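You operate a simulated robot arm through the tools that you are given. There is no shell and no other tool.

You are at the controls of a simulated two-armed robot. One attempt, no reset.

## Task
Take the lid off the green tin and lay it down on the low end of the desk. Then put the white sack on the drum bench top away on the low shelf of the bag shelves. Then put the small tray on the drum bench top away on the lower shelf. Then shut the clips drawer. Then open the narrow desk drawer, take the black cup and leave it in the inside of the narrow desk drawer, then shut the drawer. Then open the right bench door, fetch the white cloth and set it in the right bench cupboard, then shut the door. Then open the wide desk drawer. Keep to this order. Set down upright: white sack.
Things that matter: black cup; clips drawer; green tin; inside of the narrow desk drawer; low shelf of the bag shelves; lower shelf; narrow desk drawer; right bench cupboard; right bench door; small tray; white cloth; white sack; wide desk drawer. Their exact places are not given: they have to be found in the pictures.

It is judged by the outcome, as a careful person would: the job done as asked, and still so three seconds after it is handed in. It fails if anything else is knocked over, pushed out of place, dropped, spilled or broken. Lids that push on must go on centred and level and be pressed home; caps that screw on are set level and turned clockwise until they are tight. Flat cloth is picked up by pressing the open fingertips on it (5 to 10 N) and closing them slowly along it; thin cloth reads only 2 to 8 mm in the jaws.

## Robot
Two 7-joint arms with fingered hands on one trunk, on a base that moves. Base frame: it is fixed to the floor where the robot stands at the start and does not move with it; the origin is under the middle of the robot, x ahead of it, y to its left, z up. Readings come in m, degrees, newtons and seconds.
The left shoulder is at the start at [0.072, 0.155, 1.034], the right one opposite. With the tool pointing down near the work surface each hand reaches from about 0.44 to 0.88 m from the robot's upright axis, wherever it stands, measured 20 degrees to its own side. Places, roughly: black cup (7x7x5 cm) [-3.6, -1.1, 0.8]; clips drawer [-3.1, -0.3, 0.8]; green tin [-3.25, -1.25, 0.75]; inside of the narrow desk drawer [-3.9, -0.7, 0.6]; low shelf of the bag shelves [-6.8, -0.5, 0.2]; lower shelf [-6.4, 5.4, 0.3]; narrow desk drawer [-3.9, -0.7, 0.6]; right bench cupboard [-3.2, -3.1, 0.1]; right bench door [-3.3, -2.8, 0.4]; small tray (9x9x4 cm) [-8.2, 5.8, 0.8]; white cloth (11x7x4 cm) [-3.5, -1.3, 0.8]; white sack [-8.5, 5.75, 1]; wide desk drawer [-3.7, -1.2, 0.6]. Payload 4 kg a hand.
The tool frame of a hand sits at the grasp point between the pads (the TCP): z along the fingers, y along the line on which they close. The tips reach 0.03 m beyond it. The gripper opens to 0.104 m; its body begins 0.035 m behind the TCP. The gripper is a hand of 3 fingers: y runs from the thumb to the fingers, the wrist lies at [-0.015, -0.104, -0.178] in the tool frame.
Orientation is that of the tool frame in the base frame, as a unit quaternion [w, x, y, z]. With the fingers straight down and the wrist toward the robot, the tool's x, y and z point along [0, 1, 0], [1, 0, 0] and [0, 0, -1] of the base frame.

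## Interface
- The arms move only by the tool jog_arm. It takes "left_motion", "right_motion" or both (then of equal length, played together; a hand with none holds still); each is a list that holds one entry, the list of rows, each a list of 6 numbers: the shift along the tool's x, y, z in units of 20 mm (1.0 is 20 mm), then the turn, a rotation vector about the tool's x, y, z in units of 4 degrees (1.0 is 4 degrees). In form: [[[tx, ty, tz, wx, wy, wz], ...]]. A call has 1 to 20 rows; each row shifts and turns the commanded pose from where the row before left it, along the tool's axes as they then stand. A call with a number of a shift or a turn outside -1 to 1 is refused whole. A row lasts 0.2 s, in which the tool goes at most 0.05 m and 8.6 degrees; a call with a longer step from one row to the next is refused whole. Where a pose cannot be reached the arm comes as near as it can. A force on the tool above 40 N (or 10 N above the force at the start of the call, whichever is more), or a blocked arm, ends the call early, and 0.2 s more pass. In this call time passes only in rows, and 0.2 s behind the last. It gives the time, the measured TCP pose, the force on the tool (base axes), the opening and the grip force at its end, in the units of the frame above (readings bear some noise), with the torque about the TCP (base axes, N m) and any sound that the robot's microphone picked up.
- Cameras (640 x 400 px; columns grow to the right, rows downward): "scene" is now at [0.1391, -0.0032, 1.2715]; the picture's right is [0.10, -0.99, -0.00], its down [-0.54, -0.06, -0.84] and it looks along [0.84, 0.09, -0.54] (base axes); focal length 293 px, centre (320, 200). "left" rides on the left gripper at [-0.064, -0.094, -0.117] in its tool frame; the picture's right is [-0.72, -0.33, 0.61], its down [0.64, -0.65, 0.40] and it looks along [0.27, 0.68, 0.68] (tool axes); focal length 238 px, centre (320, 200). "right" rides on the right gripper at [0.064, -0.094, -0.117] in its tool frame; the picture's right is [-0.72, 0.33, -0.61], its down [-0.64, -0.65, 0.40] and it looks along [-0.27, 0.68, 0.68] (tool axes); focal length 238 px, centre (320, 200).
- snapshot(camera): a new picture of that camera. The clock stands still meanwhile.
- move_column(by): slides the trunk up (or, below 0, down) by that many m; the arms and the scene camera ride with it, the base frame stays. It gives what a move gives, with no picture.
- base_move(legs): drives the robot by 1 to 6 legs, each [ahead, left, turn to the left] in m, m and degrees, along the robot's own axes; the way and the turn of a leg run together, so that a leg with both is an arc; at most 1.5 m and 180 degrees a leg. The arms and the cameras ride along, it lands a little off, and it stops where it bumps. It gives what a move gives.
- set_fingers(index, middle, thumb_bend, thumb_turn, hand): sets how far each is bent, from 0 (flat) to 1 (curled in); at 0.3 the hand is open as for a grip, at 0.7 the pads meet at the TCP. One left out holds its place. A second passes; each finger stops where it meets its share of the squeeze, and holds until it gets a number again. It is the only way to open and close the hand. It gives what a move gives, with no picture; readings hold the bend of each and the force on the fingers (four entries, about 0 where the hand has none), thumb and palm. thumb_turn goes from beside the hand (0) to across from the fingers (1), as for a grip.
- turn_head(pan, tilt): turns the head with the scene camera to pan (to the left, within 86 degrees either way) and tilt (down, from -29 to 69), counted from straight ahead of the robot. It gives what a move gives.
- measure_at(camera, pixels): for up to 12 pixels [column, row] of the newest picture of that camera ("zoom" is the newest enlarged one), the place [x, y, z] in the base frame of the surface seen there, good to about 0.002 m, but the place of the scene camera against the robot may be out by one fixed shift of up to 0.018 m in any direction. The clock stands still meanwhile.
- enlarge(camera, box): a new picture of the part [left, top, right, bottom] of that camera's present view, enlarged. The clock stands still meanwhile.
- finish_job(): hands the job in; it is judged then, once.

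Unless the task says otherwise, let go and move clear before handing in.

The tools are called after "Emit:" as a command line: name --argument value ..., lists and objects as JSON in quotes. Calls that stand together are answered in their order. jog_arm: Moves the arms, as the interface text tells. Its arguments: {"type":"object","properties":{"left_motion":{"type":"array","items":{"type":"array","items":{"type":"array","items":{"type":"number"}}}},"right_motion":{"type":"array","items":{"type":"array","items":{"type":"array","items":{"type":"number"}}}}},"required":[]} The other tools are called the same way: move_column (by) moves the trunk up or down; set_fingers (index, middle, thumb_bend, thumb_turn, hand) moves the fingers one by one; base_move (legs) drives the base; turn_head (pan, tilt) turns the head that bears the scene camera; snapshot (camera) takes a picture; measure_at (camera, pixels) gives the place of the surface under pixels of a picture; enlarge (camera, box) takes an enlarged picture of a part of a camera's view; finish_job () hands the job in.

At the start:

```text
time: 0.0
left_position: [0.5591, 0.2473, 1.055]
left_tool_rot: [-0.001, 0.707, 0.707, -0.001]
left_contact_force: [0.8, 0.9, 0.3]
left_wrist_torque: [-0.01, -0.01, 0.01]
left_gripper_width: 0.1034
left_gripper_force: 0.1
left_shape: jaw
left_bend: [0.3, 0.3, 0.3, 0.98]
left_finger forces: [0.1, 0.1, 0.1, 0.1, 0.0, 0.0]
right_position: [0.4954, -0.242, 1.0072]
right_tool_rot: [0.0, 0.707, 0.707, -0.001]
right_contact_force: [-0.3, -0.5, 0.5]
right_wrist_torque: [0.01, 0.0, 0.0]
right_gripper_width: 0.1036
right_gripper_force: 0.1
right_shape: jaw
right_bend: [0.3, 0.3, 0.3, 0.98]
right_finger forces: [0.0, 0.0, 0.0, 0.1, 0.0, 0.0]
trunk travel left (down, up): [-0.45, 0.49]
robot x, y, heading: [-0.0026, -0.0022, 0.2]
head pan, tilt (commanded): [6.0, 32.4]
```

scene: 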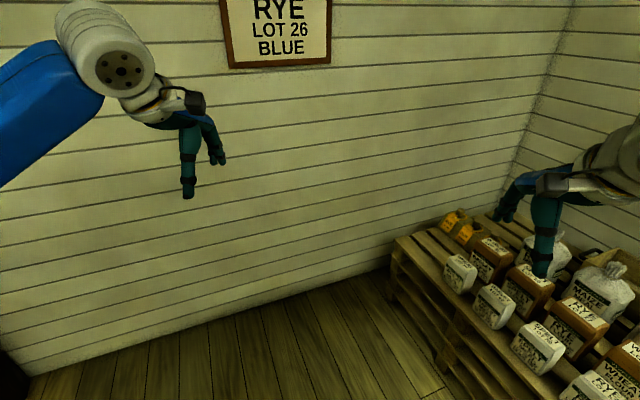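
right: 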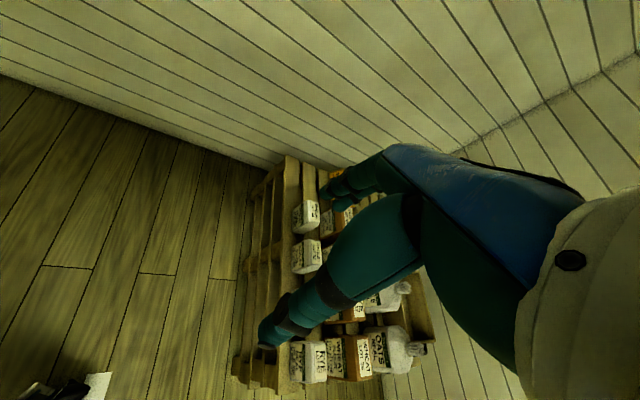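
left: 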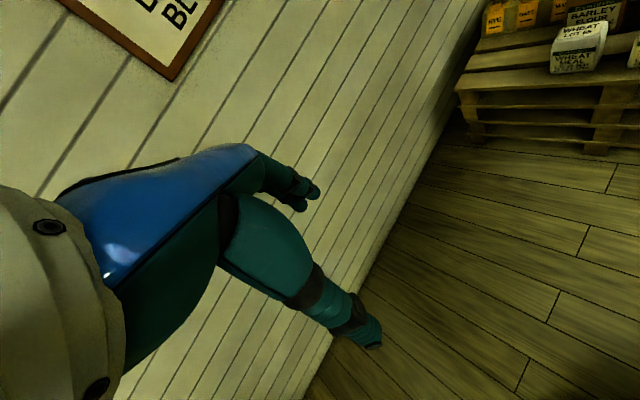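

The start picture shows a wall ahead and a pallet of sacks on the right; all the work is behind the robot. I'll turn the base around first and look.

Emit:
base_move --legs '[[0, 0, 180]]'

Emit:
turn_head --pan 0 --tilt 15

Emit:
snapshot --camera "scene"

```text
time: 7.8
left_position: [-0.5488, -0.2683, 1.0563]
left_tool_rot: [0.0, 0.72, -0.694, 0.0]
left_contact_force: [0.3, 0.2, 0.0]
left_wrist_torque: [0.01, -0.02, 0.0]
left_gripper_width: 0.1034
left_gripper_force: 0.2
left_shape: jaw
left_bend: [0.3, 0.3, 0.3, 0.98]
left_finger forces: [0.0, 0.1, 0.1, 0.1, 0.1, 0.0]
right_position: [-0.5034, 0.2215, 1.0097]
right_tool_rot: [0.001, 0.72, -0.694, 0.0]
right_contact_force: [0.6, -0.9, 0.4]
right_wrist_torque: [0.0, 0.02, -0.04]
right_gripper_width: 0.1039
right_gripper_force: 0.1
right_shape: jaw
right_bend: [0.3, 0.3, 0.3, 0.98]
right_finger forces: [0.0, 0.0, 0.0, 0.0, 0.1, 0.0]
trunk travel left (down, up): [-0.45, 0.49]
robot x, y, heading: [-0.001, -0.0007, -177.8]
head pan, tilt (commanded): [6.0, 32.4]
```

```text
time: 8.6
left_position: [-0.5469, -0.2687, 1.0569]
left_tool_rot: [0.001, 0.72, -0.694, 0.0]
left_contact_force: [-0.3, -0.1, -0.4]
left_wrist_torque: [-0.02, 0.01, 0.01]
left_gripper_width: 0.1038
left_gripper_force: 0.0
left_shape: jaw
left_bend: [0.3, 0.3, 0.3, 0.98]
left_finger forces: [0.0, 0.0, 0.1, 0.0, 0.0, 0.0]
right_position: [-0.502, 0.2223, 1.0095]
right_tool_rot: [0.001, 0.721, -0.693, -0.001]
right_contact_force: [1.4, 0.1, 1.3]
right_wrist_torque: [0.01, 0.0, 0.02]
right_gripper_width: 0.1038
right_gripper_force: 0.1
right_shape: jaw
right_bend: [0.3, 0.3, 0.3, 0.98]
right_finger forces: [0.0, 0.0, 0.0, 0.0, 0.1, 0.0]
trunk travel left (down, up): [-0.45, 0.49]
robot x, y, heading: [-0.0023, 0.0023, -177.8]
head pan, tilt (commanded): [0.0, 15.0]
```

```text
taken
```

scene: 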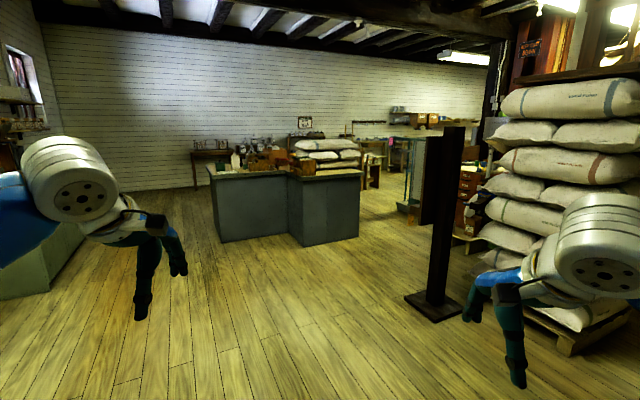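

The view shows a grey L-shaped desk/counter ahead around (285,200) and benches beyond. I'll enlarge and measure to map the room.

Emit:
enlarge --camera "scene" --box '[180, 80, 400, 250]'

Emit:
measure_at --camera "scene" --pixels '[[217, 242], [290, 235], [303, 247], [358, 236], [212, 178], [288, 178], [304, 180], [360, 175], [210, 155], [420, 205], [440, 290], [40, 300]]'

```text
2.35 times, centred on (290, 165) of scene
```

zoom: 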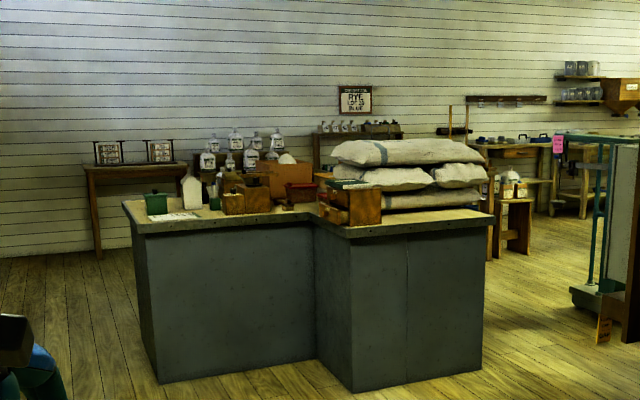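

```text
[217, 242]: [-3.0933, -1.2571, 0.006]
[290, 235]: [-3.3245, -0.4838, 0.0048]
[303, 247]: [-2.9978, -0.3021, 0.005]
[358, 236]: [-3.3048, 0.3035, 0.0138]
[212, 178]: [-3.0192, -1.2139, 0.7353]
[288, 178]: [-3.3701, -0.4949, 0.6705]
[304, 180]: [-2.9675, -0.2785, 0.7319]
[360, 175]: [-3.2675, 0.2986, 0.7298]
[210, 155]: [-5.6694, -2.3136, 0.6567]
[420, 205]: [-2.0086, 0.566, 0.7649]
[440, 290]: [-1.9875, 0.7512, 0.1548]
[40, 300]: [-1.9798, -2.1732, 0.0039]
```

The desk spans about x -3..-4, y -1.25..0.3, with drawers presumably on its far side. I'll look around left and right to map the bench and passages.

Emit:
turn_head --pan 50 --tilt 20

Emit:
snapshot --camera "scene"

Emit:
measure_at --camera "scene" --pixels '[[320, 350], [420, 330], [500, 280], [560, 260], [400, 250], [450, 200], [520, 180], [300, 200], [200, 200], [200, 350]]'

Emit:
turn_head --pan -50 --tilt 20

Emit:
snapshot --camera "scene"

```text
time: 9.8
left_position: [-0.5461, -0.2683, 1.0547]
left_tool_rot: [0.001, 0.721, -0.693, -0.001]
left_contact_force: [0.6, 0.1, -0.4]
left_wrist_torque: [0.04, -0.01, 0.02]
left_gripper_width: 0.1037
left_gripper_force: 0.1
left_shape: jaw
left_bend: [0.3, 0.3, 0.3, 0.98]
left_finger forces: [0.0, 0.0, 0.0, 0.0, 0.1, 0.1]
right_position: [-0.5033, 0.2219, 1.0102]
right_tool_rot: [0.001, 0.721, -0.693, -0.001]
right_contact_force: [0.5, -0.5, 0.3]
right_wrist_torque: [0.01, 0.04, 0.02]
right_gripper_width: 0.1032
right_gripper_force: 0.1
right_shape: jaw
right_bend: [0.3, 0.3, 0.3, 0.98]
right_finger forces: [0.0, 0.1, 0.1, 0.1, 0.1, 0.0]
trunk travel left (down, up): [-0.45, 0.49]
robot x, y, heading: [-0.0004, 0.0015, -177.7]
head pan, tilt (commanded): [50.0, 20.0]
```

```text
taken
```

scene: 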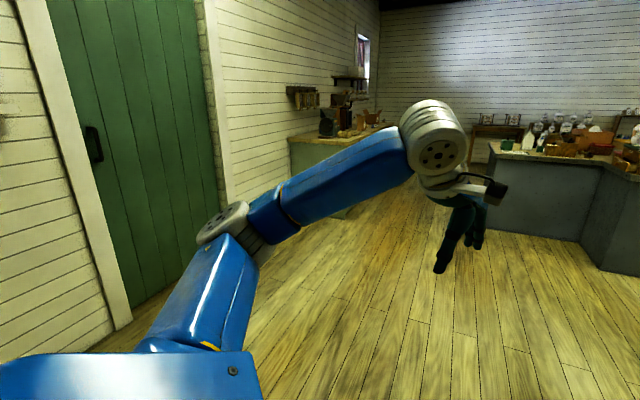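

```text
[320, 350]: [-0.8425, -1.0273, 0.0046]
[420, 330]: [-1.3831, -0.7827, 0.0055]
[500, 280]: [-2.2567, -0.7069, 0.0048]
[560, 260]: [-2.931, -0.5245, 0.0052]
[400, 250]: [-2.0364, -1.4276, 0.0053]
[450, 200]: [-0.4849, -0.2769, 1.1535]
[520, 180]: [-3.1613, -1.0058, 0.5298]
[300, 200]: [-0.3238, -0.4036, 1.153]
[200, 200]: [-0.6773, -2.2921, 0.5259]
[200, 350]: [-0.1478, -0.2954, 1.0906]
```

```text
time: 11.6
left_position: [-0.5476, -0.2674, 1.0576]
left_tool_rot: [0.001, 0.721, -0.693, 0.0]
left_contact_force: [0.0, 0.2, -0.3]
left_wrist_torque: [0.01, -0.02, 0.03]
left_gripper_width: 0.1039
left_gripper_force: 0.0
left_shape: jaw
left_bend: [0.3, 0.3, 0.3, 0.98]
left_finger forces: [0.0, 0.0, 0.0, 0.1, 0.1, 0.0]
right_position: [-0.5022, 0.2229, 1.0093]
right_tool_rot: [0.002, 0.721, -0.693, -0.001]
right_contact_force: [0.0, 0.4, -0.5]
right_wrist_torque: [0.03, -0.01, -0.02]
right_gripper_width: 0.1033
right_gripper_force: 0.3
right_shape: jaw
right_bend: [0.3, 0.3, 0.3, 0.98]
right_finger forces: [0.0, 0.1, 0.0, 0.0, 0.1, 0.0]
trunk travel left (down, up): [-0.45, 0.49]
robot x, y, heading: [-0.0016, -0.001, -177.8]
head pan, tilt (commanded): [-50.0, 20.0]
```

```text
taken
```

scene: 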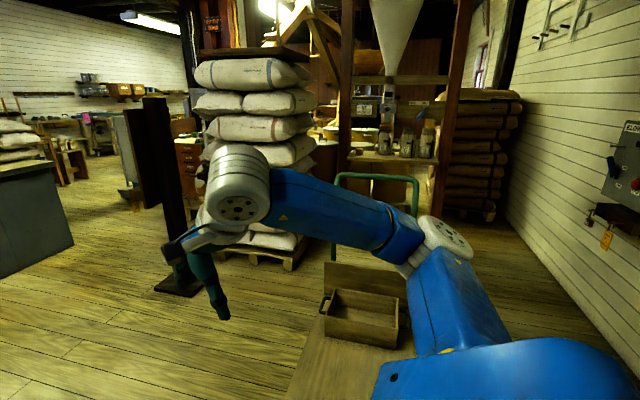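

I'll drive closer to the desk's left side to see the table top, bench and passage (clear floor at (400,250) of the earlier left view).

Emit:
base_move --legs '[[1.2, 0.5, 0], [0.7, 0.5, 0]]'

Emit:
turn_head --pan 0 --tilt 25

Emit:
snapshot --camera "scene"

Emit:
turn_head --pan 45 --tilt 25

Emit:
snapshot --camera "scene"

```text
time: 22.4
left_position: [-2.4164, -1.3657, 1.0568]
left_tool_rot: [0.0, 0.719, -0.695, -0.001]
left_contact_force: [-0.9, 0.5, -0.4]
left_wrist_torque: [-0.02, 0.01, -0.04]
left_gripper_width: 0.1036
left_gripper_force: 0.0
left_shape: jaw
left_bend: [0.3, 0.3, 0.3, 0.98]
left_finger forces: [0.1, 0.0, 0.0, 0.0, 0.0, 0.0]
right_position: [-2.3699, -0.874, 1.0093]
right_tool_rot: [0.001, 0.72, -0.694, 0.0]
right_contact_force: [-0.9, 0.2, 0.3]
right_wrist_torque: [-0.02, 0.02, -0.03]
right_gripper_width: 0.1033
right_gripper_force: 0.0
right_shape: jaw
right_bend: [0.3, 0.3, 0.3, 0.98]
right_finger forces: [0.0, 0.0, 0.0, 0.0, 0.1, 0.1]
trunk travel left (down, up): [-0.45, 0.49]
robot x, y, heading: [-1.8671, -1.1024, -177.9]
head pan, tilt (commanded): [-50.0, 20.0]
```

```text
time: 23.5
left_position: [-2.4149, -1.367, 1.057]
left_tool_rot: [0.002, 0.719, -0.695, -0.001]
left_contact_force: [-0.2, 0.4, 0.3]
left_wrist_torque: [0.03, 0.02, -0.01]
left_gripper_width: 0.1037
left_gripper_force: 0.1
left_shape: jaw
left_bend: [0.3, 0.3, 0.3, 0.98]
left_finger forces: [0.1, 0.1, 0.0, 0.0, 0.0, 0.1]
right_position: [-2.3696, -0.8757, 1.0094]
right_tool_rot: [0.001, 0.719, -0.695, -0.001]
right_contact_force: [-0.1, 0.4, -1.1]
right_wrist_torque: [0.04, 0.01, 0.02]
right_gripper_width: 0.1036
right_gripper_force: 0.1
right_shape: jaw
right_bend: [0.3, 0.3, 0.3, 0.98]
right_finger forces: [0.1, 0.1, 0.0, 0.0, 0.0, 0.0]
trunk travel left (down, up): [-0.45, 0.49]
robot x, y, heading: [-1.8722, -1.1006, -178.2]
head pan, tilt (commanded): [0.0, 25.0]
```

```text
taken
```

scene: 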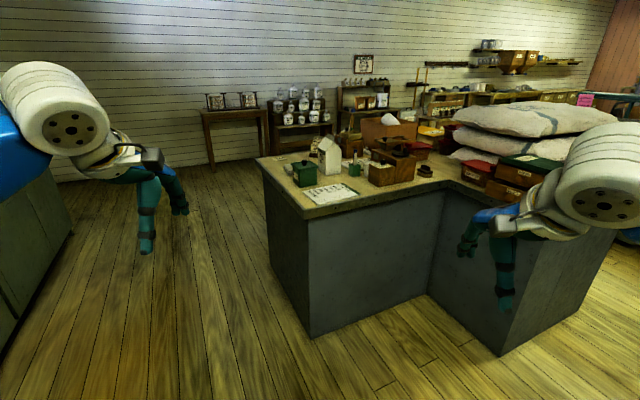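

```text
time: 24.7
left_position: [-2.4159, -1.366, 1.0582]
left_tool_rot: [0.001, 0.72, -0.694, -0.001]
left_contact_force: [-0.1, -0.3, 1.1]
left_wrist_torque: [0.02, 0.03, 0.02]
left_gripper_width: 0.1038
left_gripper_force: 0.2
left_shape: jaw
left_bend: [0.3, 0.3, 0.3, 0.98]
left_finger forces: [0.0, 0.1, 0.0, 0.1, 0.0, 0.0]
right_position: [-2.3703, -0.8753, 1.0089]
right_tool_rot: [0.0, 0.72, -0.694, -0.001]
right_contact_force: [0.2, -0.4, 0.4]
right_wrist_torque: [-0.01, 0.01, -0.01]
right_gripper_width: 0.1034
right_gripper_force: 0.0
right_shape: jaw
right_bend: [0.3, 0.3, 0.3, 0.98]
right_finger forces: [0.0, 0.1, 0.0, 0.1, 0.0, 0.1]
trunk travel left (down, up): [-0.45, 0.49]
robot x, y, heading: [-1.8714, -1.1, -178.1]
head pan, tilt (commanded): [45.0, 25.0]
```

```text
taken
```

scene: 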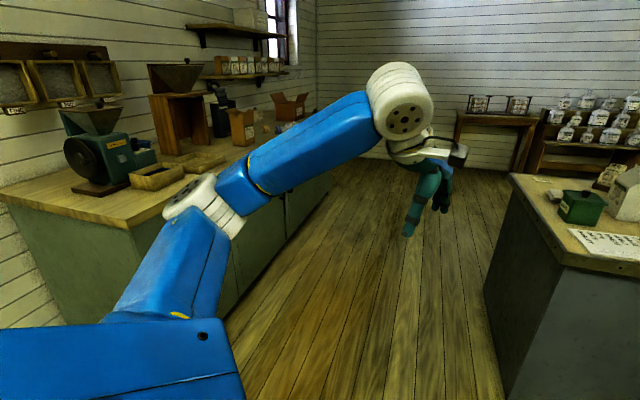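

The green tin is at (305,173) of the previous front view. I'll look straight again and enlarge the desk top.

Emit:
turn_head --pan -10 --tilt 22

Emit:
snapshot --camera "scene"

Emit:
enlarge --camera "scene" --box '[180, 90, 400, 230]'

Emit:
enlarge --camera "scene" --box '[320, 70, 540, 210]'

```text
time: 25.9
left_position: [-2.4141, -1.3654, 1.0566]
left_tool_rot: [0.002, 0.719, -0.695, -0.001]
left_contact_force: [-0.1, 0.4, 0.2]
left_wrist_torque: [0.01, -0.04, 0.01]
left_gripper_width: 0.1037
left_gripper_force: 0.1
left_shape: jaw
left_bend: [0.3, 0.3, 0.3, 0.98]
left_finger forces: [0.0, 0.1, 0.1, 0.0, 0.0, 0.0]
right_position: [-2.37, -0.8755, 1.0094]
right_tool_rot: [-0.001, 0.72, -0.694, -0.001]
right_contact_force: [0.5, -0.1, 1.0]
right_wrist_torque: [0.03, -0.03, 0.01]
right_gripper_width: 0.1037
right_gripper_force: 0.0
right_shape: jaw
right_bend: [0.3, 0.3, 0.3, 0.98]
right_finger forces: [0.0, 0.0, 0.0, 0.0, 0.0, 0.1]
trunk travel left (down, up): [-0.45, 0.49]
robot x, y, heading: [-1.8692, -1.0967, -178.1]
head pan, tilt (commanded): [-10.0, 22.0]
```

```text
taken
```

scene: 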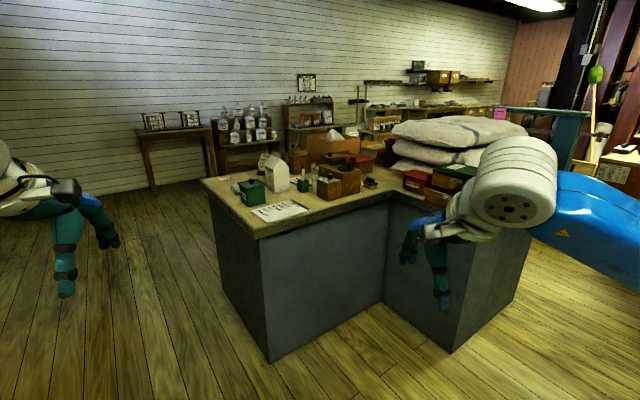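

```text
2.86 times, centred on (290, 160) of scene
```

zoom: 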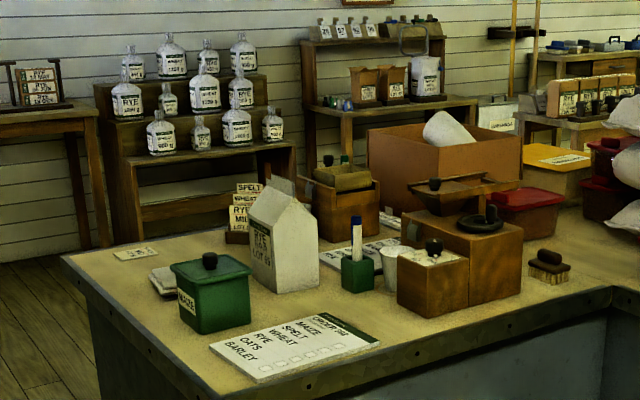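

```text
2.86 times, centred on (430, 140) of scene
```

zoom: 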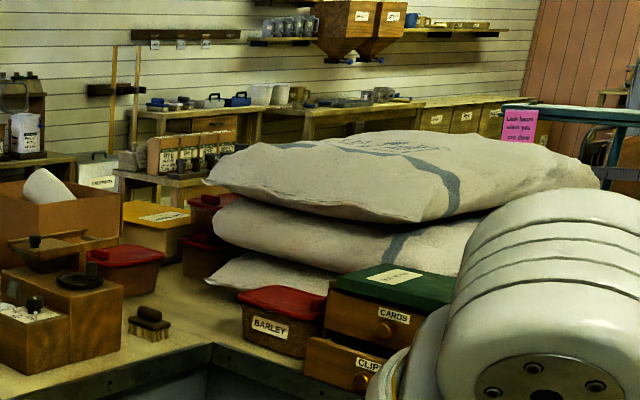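

The green MAIZE tin with a knob is at zoom (210,290), the white cloth behind it at (165,280), clips drawer in the box at right. I'll measure desk surface heights to find "the low end".

Emit:
enlarge --camera "scene" --box '[180, 90, 400, 230]'

Emit:
measure_at --camera "zoom" --pixels '[[130, 235], [210, 263], [210, 320], [160, 285], [130, 255], [280, 240], [290, 345], [350, 300], [545, 305], [200, 375], [60, 255], [590, 290]]'

Emit:
enlarge --camera "scene" --box '[230, 145, 330, 215]'

Emit:
measure_at --camera "zoom" --pixels '[[190, 150], [100, 190], [180, 300], [60, 210], [120, 235], [160, 220], [230, 230], [320, 90], [60, 140], [250, 330]]'

```text
2.86 times, centred on (290, 160) of scene
```

zoom: 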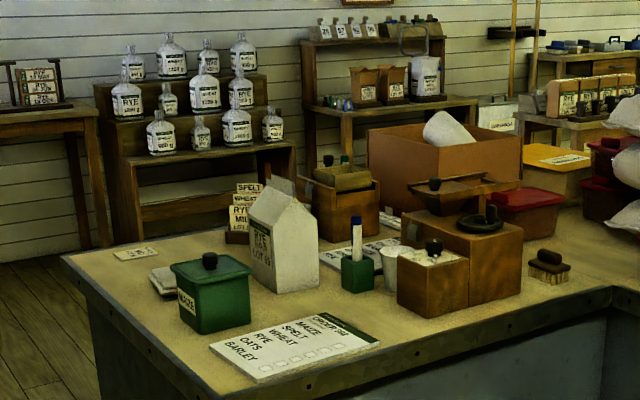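

```text
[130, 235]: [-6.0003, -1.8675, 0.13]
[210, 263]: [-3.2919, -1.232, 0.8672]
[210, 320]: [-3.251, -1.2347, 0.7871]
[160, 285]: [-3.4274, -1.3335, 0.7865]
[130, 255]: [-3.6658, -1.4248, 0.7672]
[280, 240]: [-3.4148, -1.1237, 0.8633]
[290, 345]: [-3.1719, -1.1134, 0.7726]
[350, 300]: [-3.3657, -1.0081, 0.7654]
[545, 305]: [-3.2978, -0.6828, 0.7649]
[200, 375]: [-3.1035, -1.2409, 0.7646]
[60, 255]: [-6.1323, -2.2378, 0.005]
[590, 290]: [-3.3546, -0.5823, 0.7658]
```

```text
5.71 times, centred on (280, 180) of scene
```

zoom: 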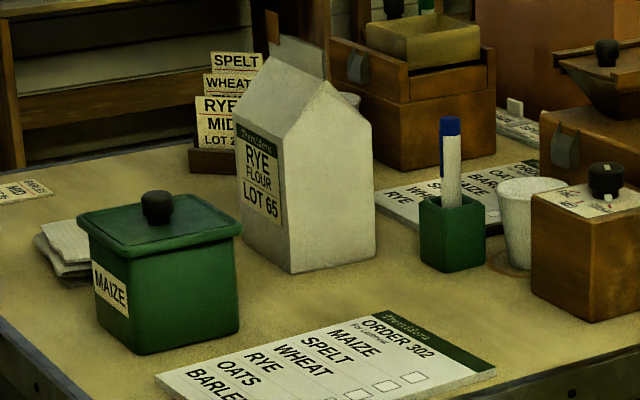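

```text
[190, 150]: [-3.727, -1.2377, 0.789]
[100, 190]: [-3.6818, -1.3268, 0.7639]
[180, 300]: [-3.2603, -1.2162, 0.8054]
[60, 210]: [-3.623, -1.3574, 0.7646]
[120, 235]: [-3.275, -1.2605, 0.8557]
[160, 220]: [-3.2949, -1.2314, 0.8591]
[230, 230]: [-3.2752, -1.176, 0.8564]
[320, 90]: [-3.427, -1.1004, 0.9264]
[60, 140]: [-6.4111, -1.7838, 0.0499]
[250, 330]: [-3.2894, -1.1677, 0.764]
```

Desk top is about z 0.765; the tin at about (-3.29,-1.23). I'll raise the trunk to look over the desk and find the low end and drawers.

Emit:
move_column --by 0.45

Emit:
turn_head --pan -15 --tilt 32

Emit:
snapshot --camera "scene"

Emit:
enlarge --camera "scene" --box '[200, 60, 500, 250]'

```text
refused: 0.45 is not a number from -0.4 to 0.4
```

```text
time: 26.6
left_position: [-2.4151, -1.3666, 1.058]
left_tool_rot: [0.002, 0.719, -0.695, -0.001]
left_contact_force: [0.0, 0.8, 0.7]
left_wrist_torque: [0.02, -0.01, 0.02]
left_gripper_width: 0.1038
left_gripper_force: 0.2
left_shape: jaw
left_bend: [0.3, 0.3, 0.3, 0.98]
left_finger forces: [0.0, 0.0, 0.0, 0.0, 0.1, 0.0]
right_position: [-2.369, -0.8755, 1.0108]
right_tool_rot: [0.001, 0.72, -0.694, -0.001]
right_contact_force: [0.1, 0.2, -0.1]
right_wrist_torque: [0.02, -0.02, 0.01]
right_gripper_width: 0.1037
right_gripper_force: 0.1
right_shape: jaw
right_bend: [0.3, 0.3, 0.3, 0.98]
right_finger forces: [0.0, 0.0, 0.0, 0.1, 0.0, 0.0]
trunk travel left (down, up): [-0.45, 0.49]
robot x, y, heading: [-1.8682, -1.0968, -178.2]
head pan, tilt (commanded): [-15.0, 32.0]
```

```text
taken
```

scene: 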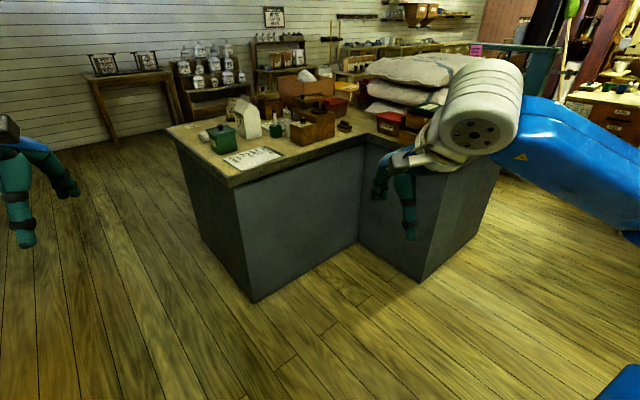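

```text
2.11 times, centred on (350, 155) of scene
```

zoom: 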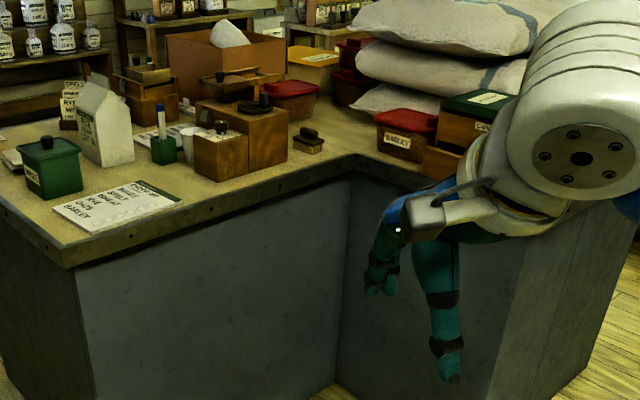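

The column call must be within 0.4; I'll raise 0.35 and look again.

Emit:
move_column --by 0.35

Emit:
snapshot --camera "scene"

Emit:
enlarge --camera "scene" --box '[150, 60, 450, 250]'

```text
time: 30.0
left_position: [-2.4156, -1.3664, 1.4069]
left_tool_rot: [0.0, 0.72, -0.694, -0.001]
left_contact_force: [1.1, -0.3, 0.0]
left_wrist_torque: [-0.02, -0.01, 0.0]
left_gripper_width: 0.1036
left_gripper_force: 0.0
left_shape: jaw
left_bend: [0.3, 0.3, 0.3, 0.98]
left_finger forces: [0.0, 0.0, 0.1, 0.0, 0.0, 0.1]
right_position: [-2.3699, -0.8755, 1.3584]
right_tool_rot: [0.002, 0.72, -0.694, 0.0]
right_contact_force: [-0.6, -0.2, -0.1]
right_wrist_torque: [0.01, 0.02, 0.01]
right_gripper_width: 0.1038
right_gripper_force: 0.2
right_shape: jaw
right_bend: [0.3, 0.3, 0.3, 0.98]
right_finger forces: [0.0, 0.0, 0.0, 0.1, 0.0, 0.0]
trunk travel left (down, up): [-0.8, 0.14]
robot x, y, heading: [-1.8697, -1.101, -177.9]
head pan, tilt (commanded): [-15.0, 32.0]
```

```text
taken
```

scene: 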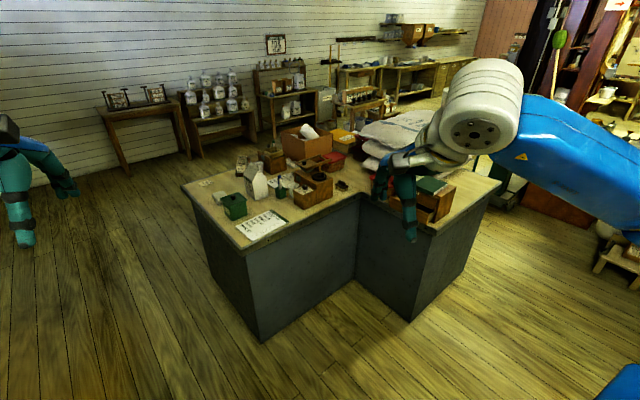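

```text
2.11 times, centred on (300, 155) of scene
```

zoom: 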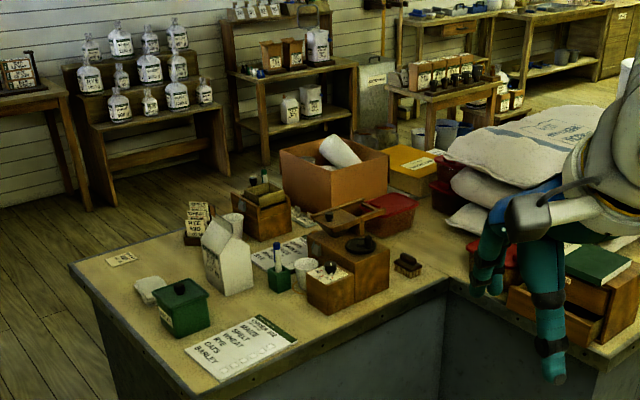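

I'll measure the desk top at various points and then drive to the other side to see the drawers.

Emit:
measure_at --camera "zoom" --pixels '[[450, 250], [100, 265], [430, 290], [620, 345], [400, 225], [430, 205], [140, 235], [235, 220], [310, 110], [300, 140], [290, 165], [150, 290]]'

Emit:
turn_head --pan 25 --tilt 40

Emit:
snapshot --camera "scene"

```text
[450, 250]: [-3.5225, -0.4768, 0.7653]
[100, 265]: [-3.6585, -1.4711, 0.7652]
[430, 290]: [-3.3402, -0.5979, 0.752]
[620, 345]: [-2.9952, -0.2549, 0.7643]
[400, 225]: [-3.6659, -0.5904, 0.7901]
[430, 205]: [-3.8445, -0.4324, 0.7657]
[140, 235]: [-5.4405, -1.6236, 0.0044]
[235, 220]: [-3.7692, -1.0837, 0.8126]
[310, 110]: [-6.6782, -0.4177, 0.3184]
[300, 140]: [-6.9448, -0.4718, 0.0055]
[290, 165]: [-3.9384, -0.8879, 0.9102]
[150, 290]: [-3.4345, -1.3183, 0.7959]
```

```text
time: 31.1
left_position: [-2.416, -1.3667, 1.4065]
left_tool_rot: [0.002, 0.719, -0.695, -0.002]
left_contact_force: [0.7, 0.7, -0.4]
left_wrist_torque: [0.0, -0.01, 0.0]
left_gripper_width: 0.1037
left_gripper_force: 0.1
left_shape: jaw
left_bend: [0.3, 0.3, 0.3, 0.98]
left_finger forces: [0.1, 0.0, 0.0, 0.0, 0.0, 0.1]
right_position: [-2.3696, -0.8764, 1.3597]
right_tool_rot: [0.002, 0.719, -0.695, -0.001]
right_contact_force: [0.6, -0.4, -0.4]
right_wrist_torque: [0.0, -0.01, 0.0]
right_gripper_width: 0.1038
right_gripper_force: 0.0
right_shape: jaw
right_bend: [0.3, 0.3, 0.3, 0.98]
right_finger forces: [0.0, 0.0, 0.1, 0.1, 0.1, 0.0]
trunk travel left (down, up): [-0.8, 0.14]
robot x, y, heading: [-1.8658, -1.1004, -178.2]
head pan, tilt (commanded): [25.0, 40.0]
```

```text
taken
```

scene: 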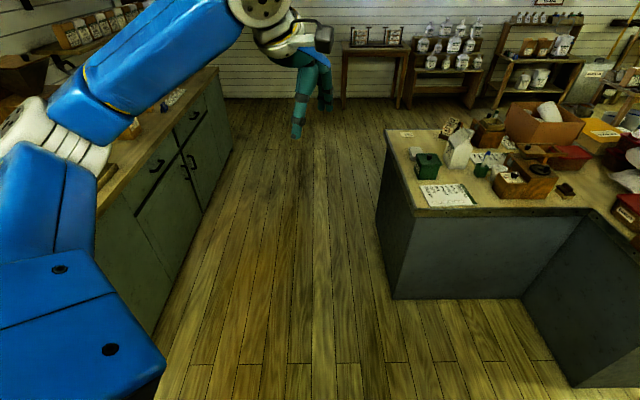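

The passage between the bench doors (left) and desk is visible; I'll measure its width and the doors.

Emit:
measure_at --camera "scene" --pixels '[[152, 335], [165, 300], [210, 200], [232, 155], [393, 297], [378, 230], [390, 140], [155, 165], [188, 170], [195, 160], [180, 230], [215, 80]]'

Emit:
enlarge --camera "scene" --box '[90, 60, 290, 260]'

```text
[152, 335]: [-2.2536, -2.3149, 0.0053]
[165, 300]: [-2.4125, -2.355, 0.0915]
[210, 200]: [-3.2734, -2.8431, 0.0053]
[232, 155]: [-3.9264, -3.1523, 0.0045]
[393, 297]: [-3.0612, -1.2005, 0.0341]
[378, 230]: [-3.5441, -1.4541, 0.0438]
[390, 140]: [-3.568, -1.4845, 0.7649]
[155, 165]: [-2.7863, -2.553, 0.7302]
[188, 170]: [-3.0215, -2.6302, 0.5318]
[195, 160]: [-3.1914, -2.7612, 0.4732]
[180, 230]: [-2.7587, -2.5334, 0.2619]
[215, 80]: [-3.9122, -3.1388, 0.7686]
```

```text
2.00 times, centred on (190, 160) of scene
```

zoom: 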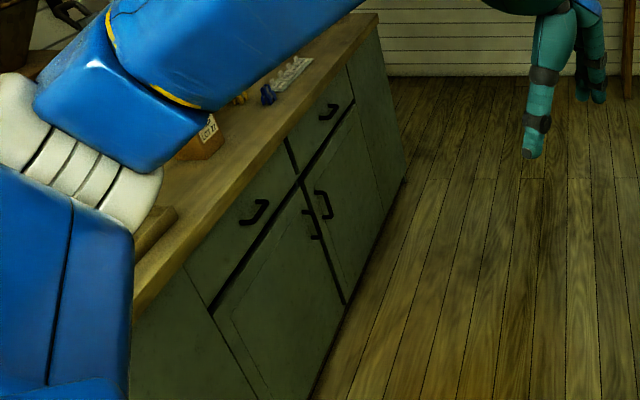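

The bench and desk are skewed about 27° from base axes; passage is ~1.36 m wide. I'll turn to that heading and drive through it, then sidestep behind the desk.

Emit:
base_move --legs '[[0, 0, 25], [1.1, 0.23, 0], [1.5, 0, 0], [0.4, 0, 0]]'

Emit:
turn_head --pan -80 --tilt 30

Emit:
snapshot --camera "scene"

```text
time: 47.2
left_position: [-4.7786, -3.1559, 1.4099]
left_tool_rot: [0.003, 0.861, -0.509, -0.001]
left_contact_force: [0.6, -0.2, -0.4]
left_wrist_torque: [0.01, 0.0, 0.0]
left_gripper_width: 0.1037
left_gripper_force: 0.1
left_shape: jaw
left_bend: [0.3, 0.3, 0.3, 0.98]
left_finger forces: [0.0, 0.0, 0.1, 0.0, 0.0, 0.0]
right_position: [-4.9586, -2.695, 1.3621]
right_tool_rot: [0.002, 0.86, -0.51, -0.001]
right_contact_force: [0.0, 1.1, 0.3]
right_wrist_torque: [0.0, 0.04, -0.02]
right_gripper_width: 0.1036
right_gripper_force: 0.1
right_shape: jaw
right_bend: [0.3, 0.3, 0.3, 0.98]
right_finger forces: [0.0, 0.0, 0.0, 0.0, 0.1, 0.0]
trunk travel left (down, up): [-0.8, 0.14]
robot x, y, heading: [-4.4126, -2.674, -151.1]
head pan, tilt (commanded): [25.0, 40.0]
```

```text
time: 49.0
left_position: [-4.7821, -3.1572, 1.4079]
left_tool_rot: [0.001, 0.861, -0.509, -0.001]
left_contact_force: [0.1, -0.1, -0.5]
left_wrist_torque: [-0.01, -0.01, 0.02]
left_gripper_width: 0.1036
left_gripper_force: 0.0
left_shape: jaw
left_bend: [0.3, 0.3, 0.3, 0.98]
left_finger forces: [0.0, 0.0, 0.0, 0.1, 0.0, 0.1]
right_position: [-4.9619, -2.6957, 1.3611]
right_tool_rot: [0.001, 0.861, -0.509, -0.001]
right_contact_force: [-1.1, 1.3, -0.4]
right_wrist_torque: [0.03, 0.01, -0.01]
right_gripper_width: 0.1036
right_gripper_force: 0.1
right_shape: jaw
right_bend: [0.3, 0.3, 0.3, 0.98]
right_finger forces: [0.1, 0.0, 0.0, 0.0, 0.1, 0.0]
trunk travel left (down, up): [-0.8, 0.14]
robot x, y, heading: [-4.4127, -2.6756, -151.1]
head pan, tilt (commanded): [-80.0, 30.0]
```

```text
taken
```

scene: 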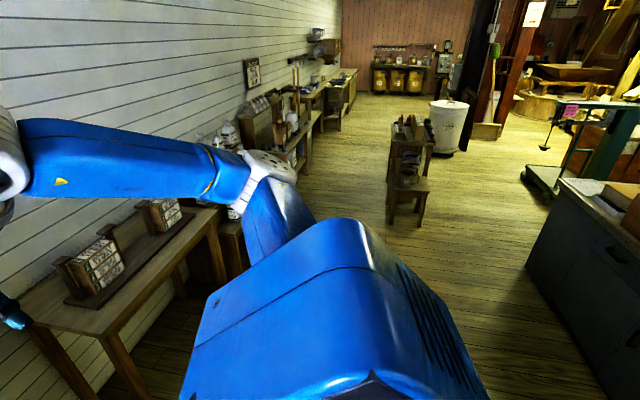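

I see the drum bench with yellow drums at the far end (400,75), and a stool/bench at (410,190). I'll check the free space behind the desk before moving.

Emit:
measure_at --camera "scene" --pixels '[[390, 222], [420, 225], [388, 180], [530, 265], [600, 385], [565, 185], [215, 275], [480, 300], [450, 150], [490, 130], [330, 130], [400, 92]]'

Emit:
enlarge --camera "scene" --box '[240, 20, 480, 220]'

```text
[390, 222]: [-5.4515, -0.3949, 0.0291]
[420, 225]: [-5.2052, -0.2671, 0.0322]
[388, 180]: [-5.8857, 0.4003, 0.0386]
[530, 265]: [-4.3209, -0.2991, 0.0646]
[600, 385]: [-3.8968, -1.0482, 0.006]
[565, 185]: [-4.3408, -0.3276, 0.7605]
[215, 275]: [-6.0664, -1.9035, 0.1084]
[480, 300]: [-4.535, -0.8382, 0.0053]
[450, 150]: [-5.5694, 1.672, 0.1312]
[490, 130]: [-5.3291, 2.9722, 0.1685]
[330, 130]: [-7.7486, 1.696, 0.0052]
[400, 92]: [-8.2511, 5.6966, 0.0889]
```

```text
2.00 times, centred on (360, 120) of scene
```

zoom: 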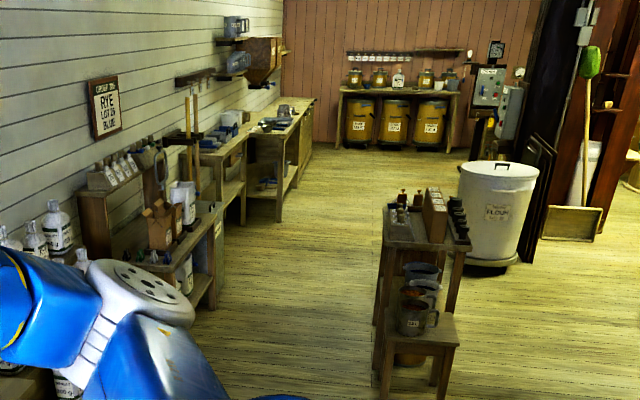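

The desk back face runs from (-3.66,-1.47) to (-4.32,-0.30). I'll turn right to face the desk's back side and look.

Emit:
base_move --legs '[[0, 0, -150]]'

Emit:
turn_head --pan 0 --tilt 32

Emit:
snapshot --camera "scene"

Emit:
enlarge --camera "scene" --box '[160, 80, 480, 280]'

```text
time: 55.5
left_position: [-4.3456, -2.0714, 1.4088]
left_tool_rot: [0.001, 0.264, 0.964, 0.002]
left_contact_force: [-0.6, 0.1, 0.1]
left_wrist_torque: [-0.02, 0.0, 0.03]
left_gripper_width: 0.1035
left_gripper_force: 0.0
left_shape: jaw
left_bend: [0.3, 0.3, 0.3, 0.98]
left_finger forces: [0.0, 0.0, 0.0, 0.1, 0.0, 0.0]
right_position: [-3.9558, -2.3731, 1.3608]
right_tool_rot: [0.0, 0.264, 0.964, 0.001]
right_contact_force: [0.2, 0.5, 0.0]
right_wrist_torque: [-0.01, -0.01, -0.03]
right_gripper_width: 0.1037
right_gripper_force: 0.0
right_shape: jaw
right_bend: [0.3, 0.3, 0.3, 0.98]
right_finger forces: [0.0, 0.0, 0.0, 0.0, 0.0, 0.0]
trunk travel left (down, up): [-0.8, 0.14]
robot x, y, heading: [-4.4151, -2.6758, 59.1]
head pan, tilt (commanded): [-80.0, 30.0]
```

```text
time: 57.1
left_position: [-4.3462, -2.0724, 1.4083]
left_tool_rot: [0.001, 0.264, 0.965, 0.002]
left_contact_force: [0.6, -0.8, 0.1]
left_wrist_torque: [0.01, 0.03, 0.0]
left_gripper_width: 0.1039
left_gripper_force: 0.0
left_shape: jaw
left_bend: [0.3, 0.3, 0.3, 0.98]
left_finger forces: [0.0, 0.0, 0.1, 0.1, 0.0, 0.0]
right_position: [-3.957, -2.3752, 1.3616]
right_tool_rot: [0.001, 0.264, 0.964, 0.003]
right_contact_force: [0.3, 0.7, 0.9]
right_wrist_torque: [0.02, 0.0, 0.01]
right_gripper_width: 0.1038
right_gripper_force: 0.1
right_shape: jaw
right_bend: [0.3, 0.3, 0.3, 0.98]
right_finger forces: [0.0, 0.0, 0.0, 0.1, 0.0, 0.1]
trunk travel left (down, up): [-0.8, 0.14]
robot x, y, heading: [-4.413, -2.672, 59.4]
head pan, tilt (commanded): [0.0, 32.0]
```

```text
taken
```

scene: 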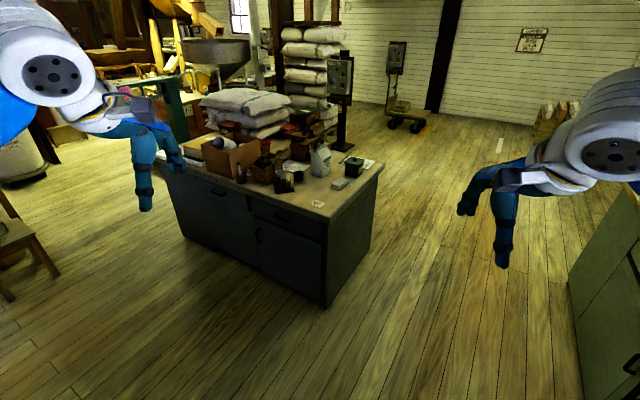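

```text
2.00 times, centred on (320, 180) of scene
```

zoom: 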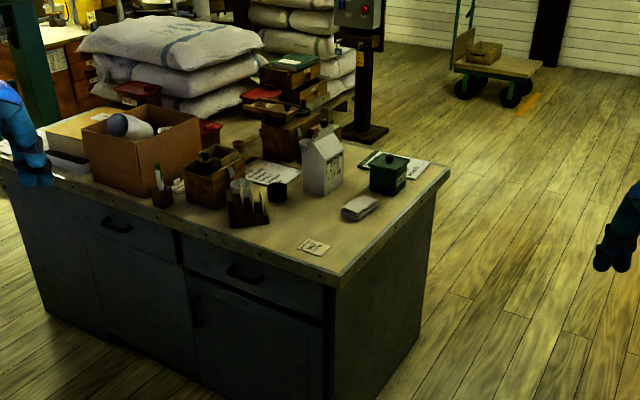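

Now the back of the desk is visible: cloth (360,207), tin (388,175), black cup (277,190), two drawers with handles at (115,222) and (243,275), and a small card at (313,246). I'll enlarge to read the card and inspect details.

Emit:
enlarge --camera "scene" --box '[290, 140, 390, 220]'

Emit:
enlarge --camera "scene" --box '[180, 130, 300, 210]'

Emit:
enlarge --camera "scene" --box '[300, 190, 330, 210]'

```text
5.00 times, centred on (340, 180) of scene
```

zoom: 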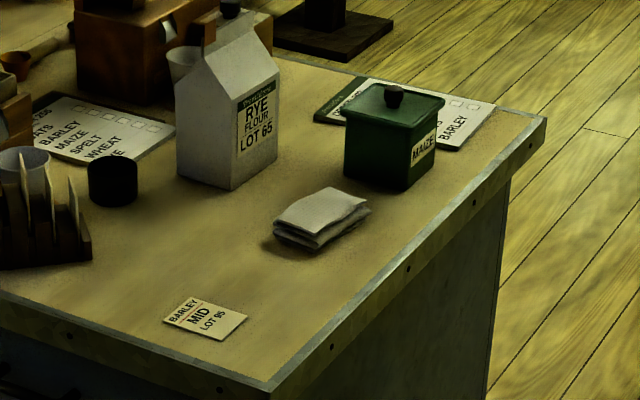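

```text
5.00 times, centred on (240, 170) of scene
```

zoom: 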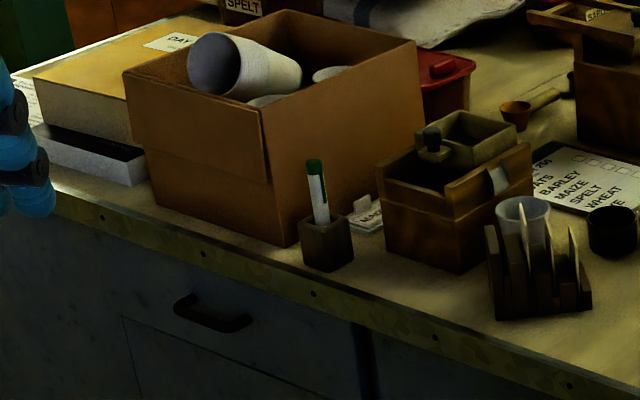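

```text
16.00 times, centred on (315, 200) of scene
```

zoom: 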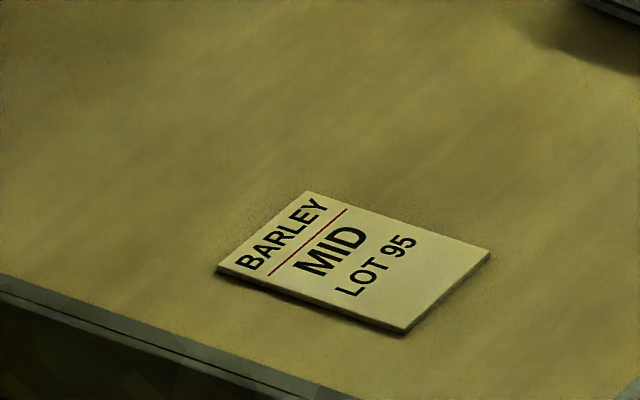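

The tin, cloth, card and cup are clear now. I'll measure exact spots on the desk end for planning.

Emit:
enlarge --camera "scene" --box '[290, 140, 390, 220]'

Emit:
measure_at --camera "zoom" --pixels '[[394, 92], [352, 115], [405, 127], [445, 98], [320, 205], [283, 245], [335, 240], [205, 320], [112, 165], [112, 205], [265, 380], [545, 125]]'

Emit:
measure_at --camera "zoom" --pixels '[[350, 180], [405, 190], [270, 225], [370, 208], [355, 188], [165, 320], [222, 338], [195, 297], [247, 317], [230, 260], [310, 290], [60, 270]]'

```text
5.00 times, centred on (340, 180) of scene
```

zoom: 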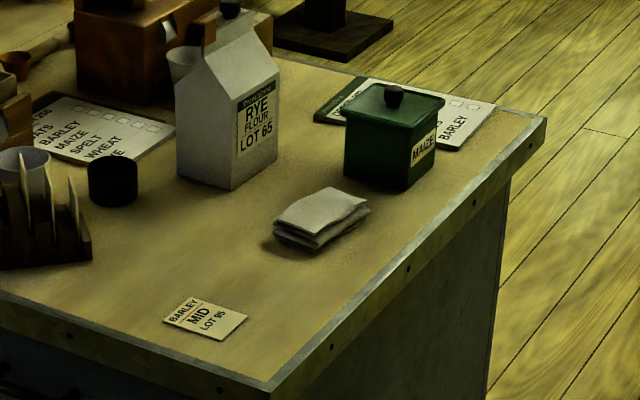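

```text
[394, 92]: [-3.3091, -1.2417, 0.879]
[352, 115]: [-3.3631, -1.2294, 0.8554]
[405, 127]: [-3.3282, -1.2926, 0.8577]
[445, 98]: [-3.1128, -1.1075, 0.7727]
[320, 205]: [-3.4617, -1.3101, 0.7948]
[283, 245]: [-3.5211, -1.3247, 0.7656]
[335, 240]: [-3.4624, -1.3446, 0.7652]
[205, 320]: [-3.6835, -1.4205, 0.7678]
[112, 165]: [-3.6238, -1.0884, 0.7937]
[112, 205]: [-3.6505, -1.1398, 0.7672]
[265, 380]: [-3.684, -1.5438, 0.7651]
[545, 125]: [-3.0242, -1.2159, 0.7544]
```

```text
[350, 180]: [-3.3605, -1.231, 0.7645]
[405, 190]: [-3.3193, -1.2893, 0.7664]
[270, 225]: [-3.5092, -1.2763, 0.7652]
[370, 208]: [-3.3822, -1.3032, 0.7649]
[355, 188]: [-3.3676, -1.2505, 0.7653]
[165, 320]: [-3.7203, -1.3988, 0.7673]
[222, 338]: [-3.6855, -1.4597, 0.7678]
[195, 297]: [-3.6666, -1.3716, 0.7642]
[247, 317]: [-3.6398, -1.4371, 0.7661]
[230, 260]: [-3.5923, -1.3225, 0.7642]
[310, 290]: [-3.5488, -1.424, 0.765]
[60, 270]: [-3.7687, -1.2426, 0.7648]
```

Tin knob is at about (-3.31,-1.24,0.88), lid about 8 cm square; a free spot for the lid is near (-3.61,-1.30). I'll drive into the passage and face the desk's end.

Emit:
base_move --legs '[[1.2, -0.6, 0], [0.38, -0.186, 0], [0, 0, 58]]'

Emit:
turn_head --pan 10 --tilt 50

Emit:
snapshot --camera "scene"

```text
time: 68.6
left_position: [-3.4165, -1.3223, 1.4082]
left_tool_rot: [-0.001, -0.246, 0.969, 0.002]
left_contact_force: [-0.1, 0.5, -0.2]
left_wrist_torque: [-0.01, 0.0, 0.02]
left_gripper_width: 0.1041
left_gripper_force: 0.1
left_shape: jaw
left_bend: [0.3, 0.3, 0.3, 0.98]
left_finger forces: [0.0, 0.1, 0.0, 0.0, 0.0, 0.1]
right_position: [-2.9564, -1.1413, 1.3621]
right_tool_rot: [-0.001, -0.248, 0.969, 0.002]
right_contact_force: [0.7, 0.6, 0.0]
right_wrist_torque: [0.0, 0.02, 0.01]
right_gripper_width: 0.1038
right_gripper_force: 0.0
right_shape: jaw
right_bend: [0.3, 0.3, 0.3, 0.98]
right_finger forces: [0.0, 0.0, 0.0, 0.0, 0.0, 0.1]
trunk travel left (down, up): [-0.8, 0.14]
robot x, y, heading: [-2.9389, -1.6893, 118.6]
head pan, tilt (commanded): [0.0, 32.0]
```

```text
time: 69.4
left_position: [-3.4167, -1.3233, 1.4085]
left_tool_rot: [-0.001, -0.246, 0.969, 0.004]
left_contact_force: [0.7, -0.3, 0.1]
left_wrist_torque: [0.01, 0.02, 0.01]
left_gripper_width: 0.1035
left_gripper_force: 0.0
left_shape: jaw
left_bend: [0.3, 0.3, 0.3, 0.98]
left_finger forces: [0.1, 0.0, 0.0, 0.0, 0.0, 0.0]
right_position: [-2.9567, -1.1434, 1.3622]
right_tool_rot: [-0.001, -0.248, 0.969, 0.002]
right_contact_force: [0.2, 0.1, 0.8]
right_wrist_torque: [-0.01, -0.01, -0.02]
right_gripper_width: 0.1036
right_gripper_force: 0.1
right_shape: jaw
right_bend: [0.3, 0.3, 0.3, 0.98]
right_finger forces: [0.0, 0.0, 0.0, 0.0, 0.0, 0.0]
trunk travel left (down, up): [-0.8, 0.14]
robot x, y, heading: [-2.9347, -1.6891, 118.5]
head pan, tilt (commanded): [10.0, 50.0]
```

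```text
taken
```

scene: 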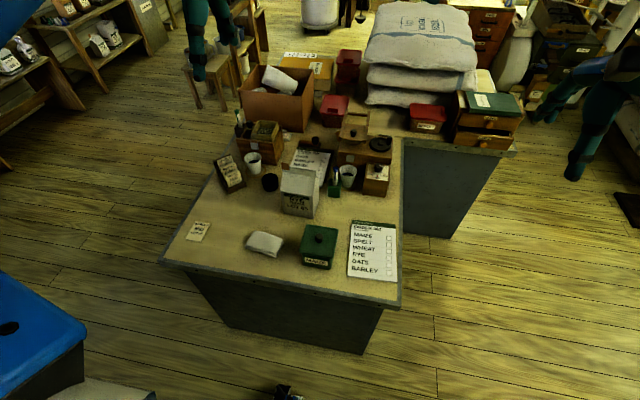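

The whole desk end is visible: tin at (318,245), cloth (265,243), card (198,231). I'll take a left-hand camera picture to cross-calibrate the scene camera.

Emit:
snapshot --camera "left"

Emit:
measure_at --camera "scene" --pixels '[[319, 238], [304, 228], [337, 231], [300, 258], [331, 265], [265, 243], [198, 231], [197, 222], [270, 183]]'

```text
taken
```

left: 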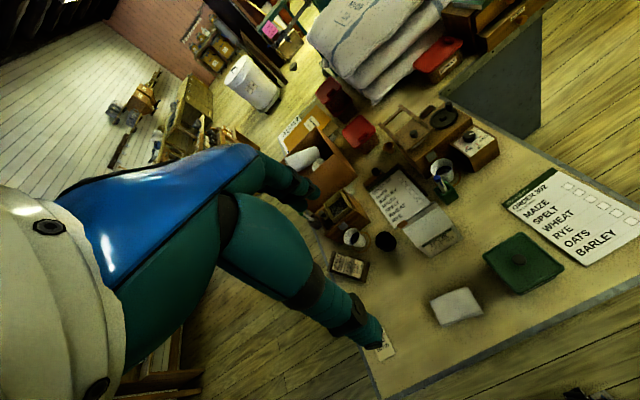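

```text
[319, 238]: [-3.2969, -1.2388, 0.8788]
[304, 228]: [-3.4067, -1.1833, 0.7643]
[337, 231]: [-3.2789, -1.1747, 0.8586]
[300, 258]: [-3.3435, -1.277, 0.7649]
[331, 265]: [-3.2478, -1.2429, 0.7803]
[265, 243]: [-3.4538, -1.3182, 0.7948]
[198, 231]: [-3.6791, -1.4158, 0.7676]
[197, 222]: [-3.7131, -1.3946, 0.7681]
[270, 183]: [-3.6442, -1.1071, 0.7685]
```

Now I'll enlarge the left camera on the tin and measure knob and lid corners.

Emit:
enlarge --camera "left" --box '[420, 190, 620, 340]'

Emit:
measure_at --camera "left" --pixels '[[523, 256], [487, 254], [520, 233], [562, 267], [524, 291], [456, 306], [386, 352], [386, 240]]'

Emit:
enlarge --camera "scene" --box '[290, 215, 350, 275]'

```text
2.67 times, centred on (520, 265) of left
```

zoom: 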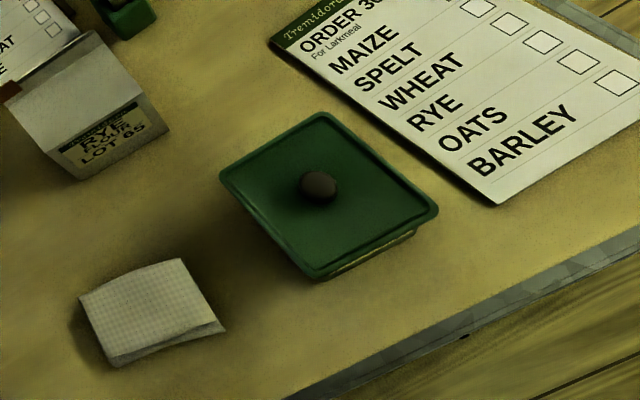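

```text
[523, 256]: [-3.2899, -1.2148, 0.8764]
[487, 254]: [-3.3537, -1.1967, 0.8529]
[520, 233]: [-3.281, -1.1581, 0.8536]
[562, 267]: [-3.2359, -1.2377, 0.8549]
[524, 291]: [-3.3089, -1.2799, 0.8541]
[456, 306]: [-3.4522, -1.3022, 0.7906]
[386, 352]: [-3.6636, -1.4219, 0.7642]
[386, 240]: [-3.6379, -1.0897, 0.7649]
```

```text
6.67 times, centred on (320, 245) of scene
```

zoom: 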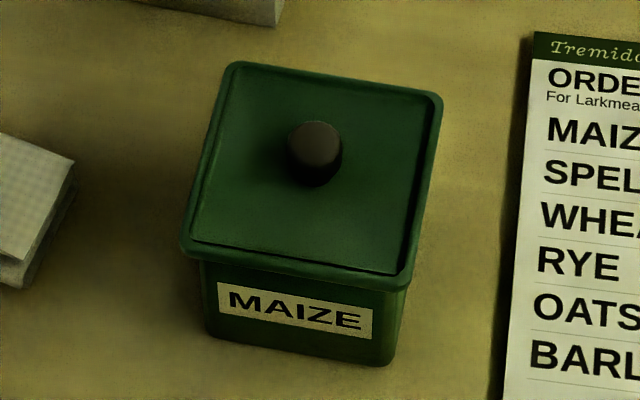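

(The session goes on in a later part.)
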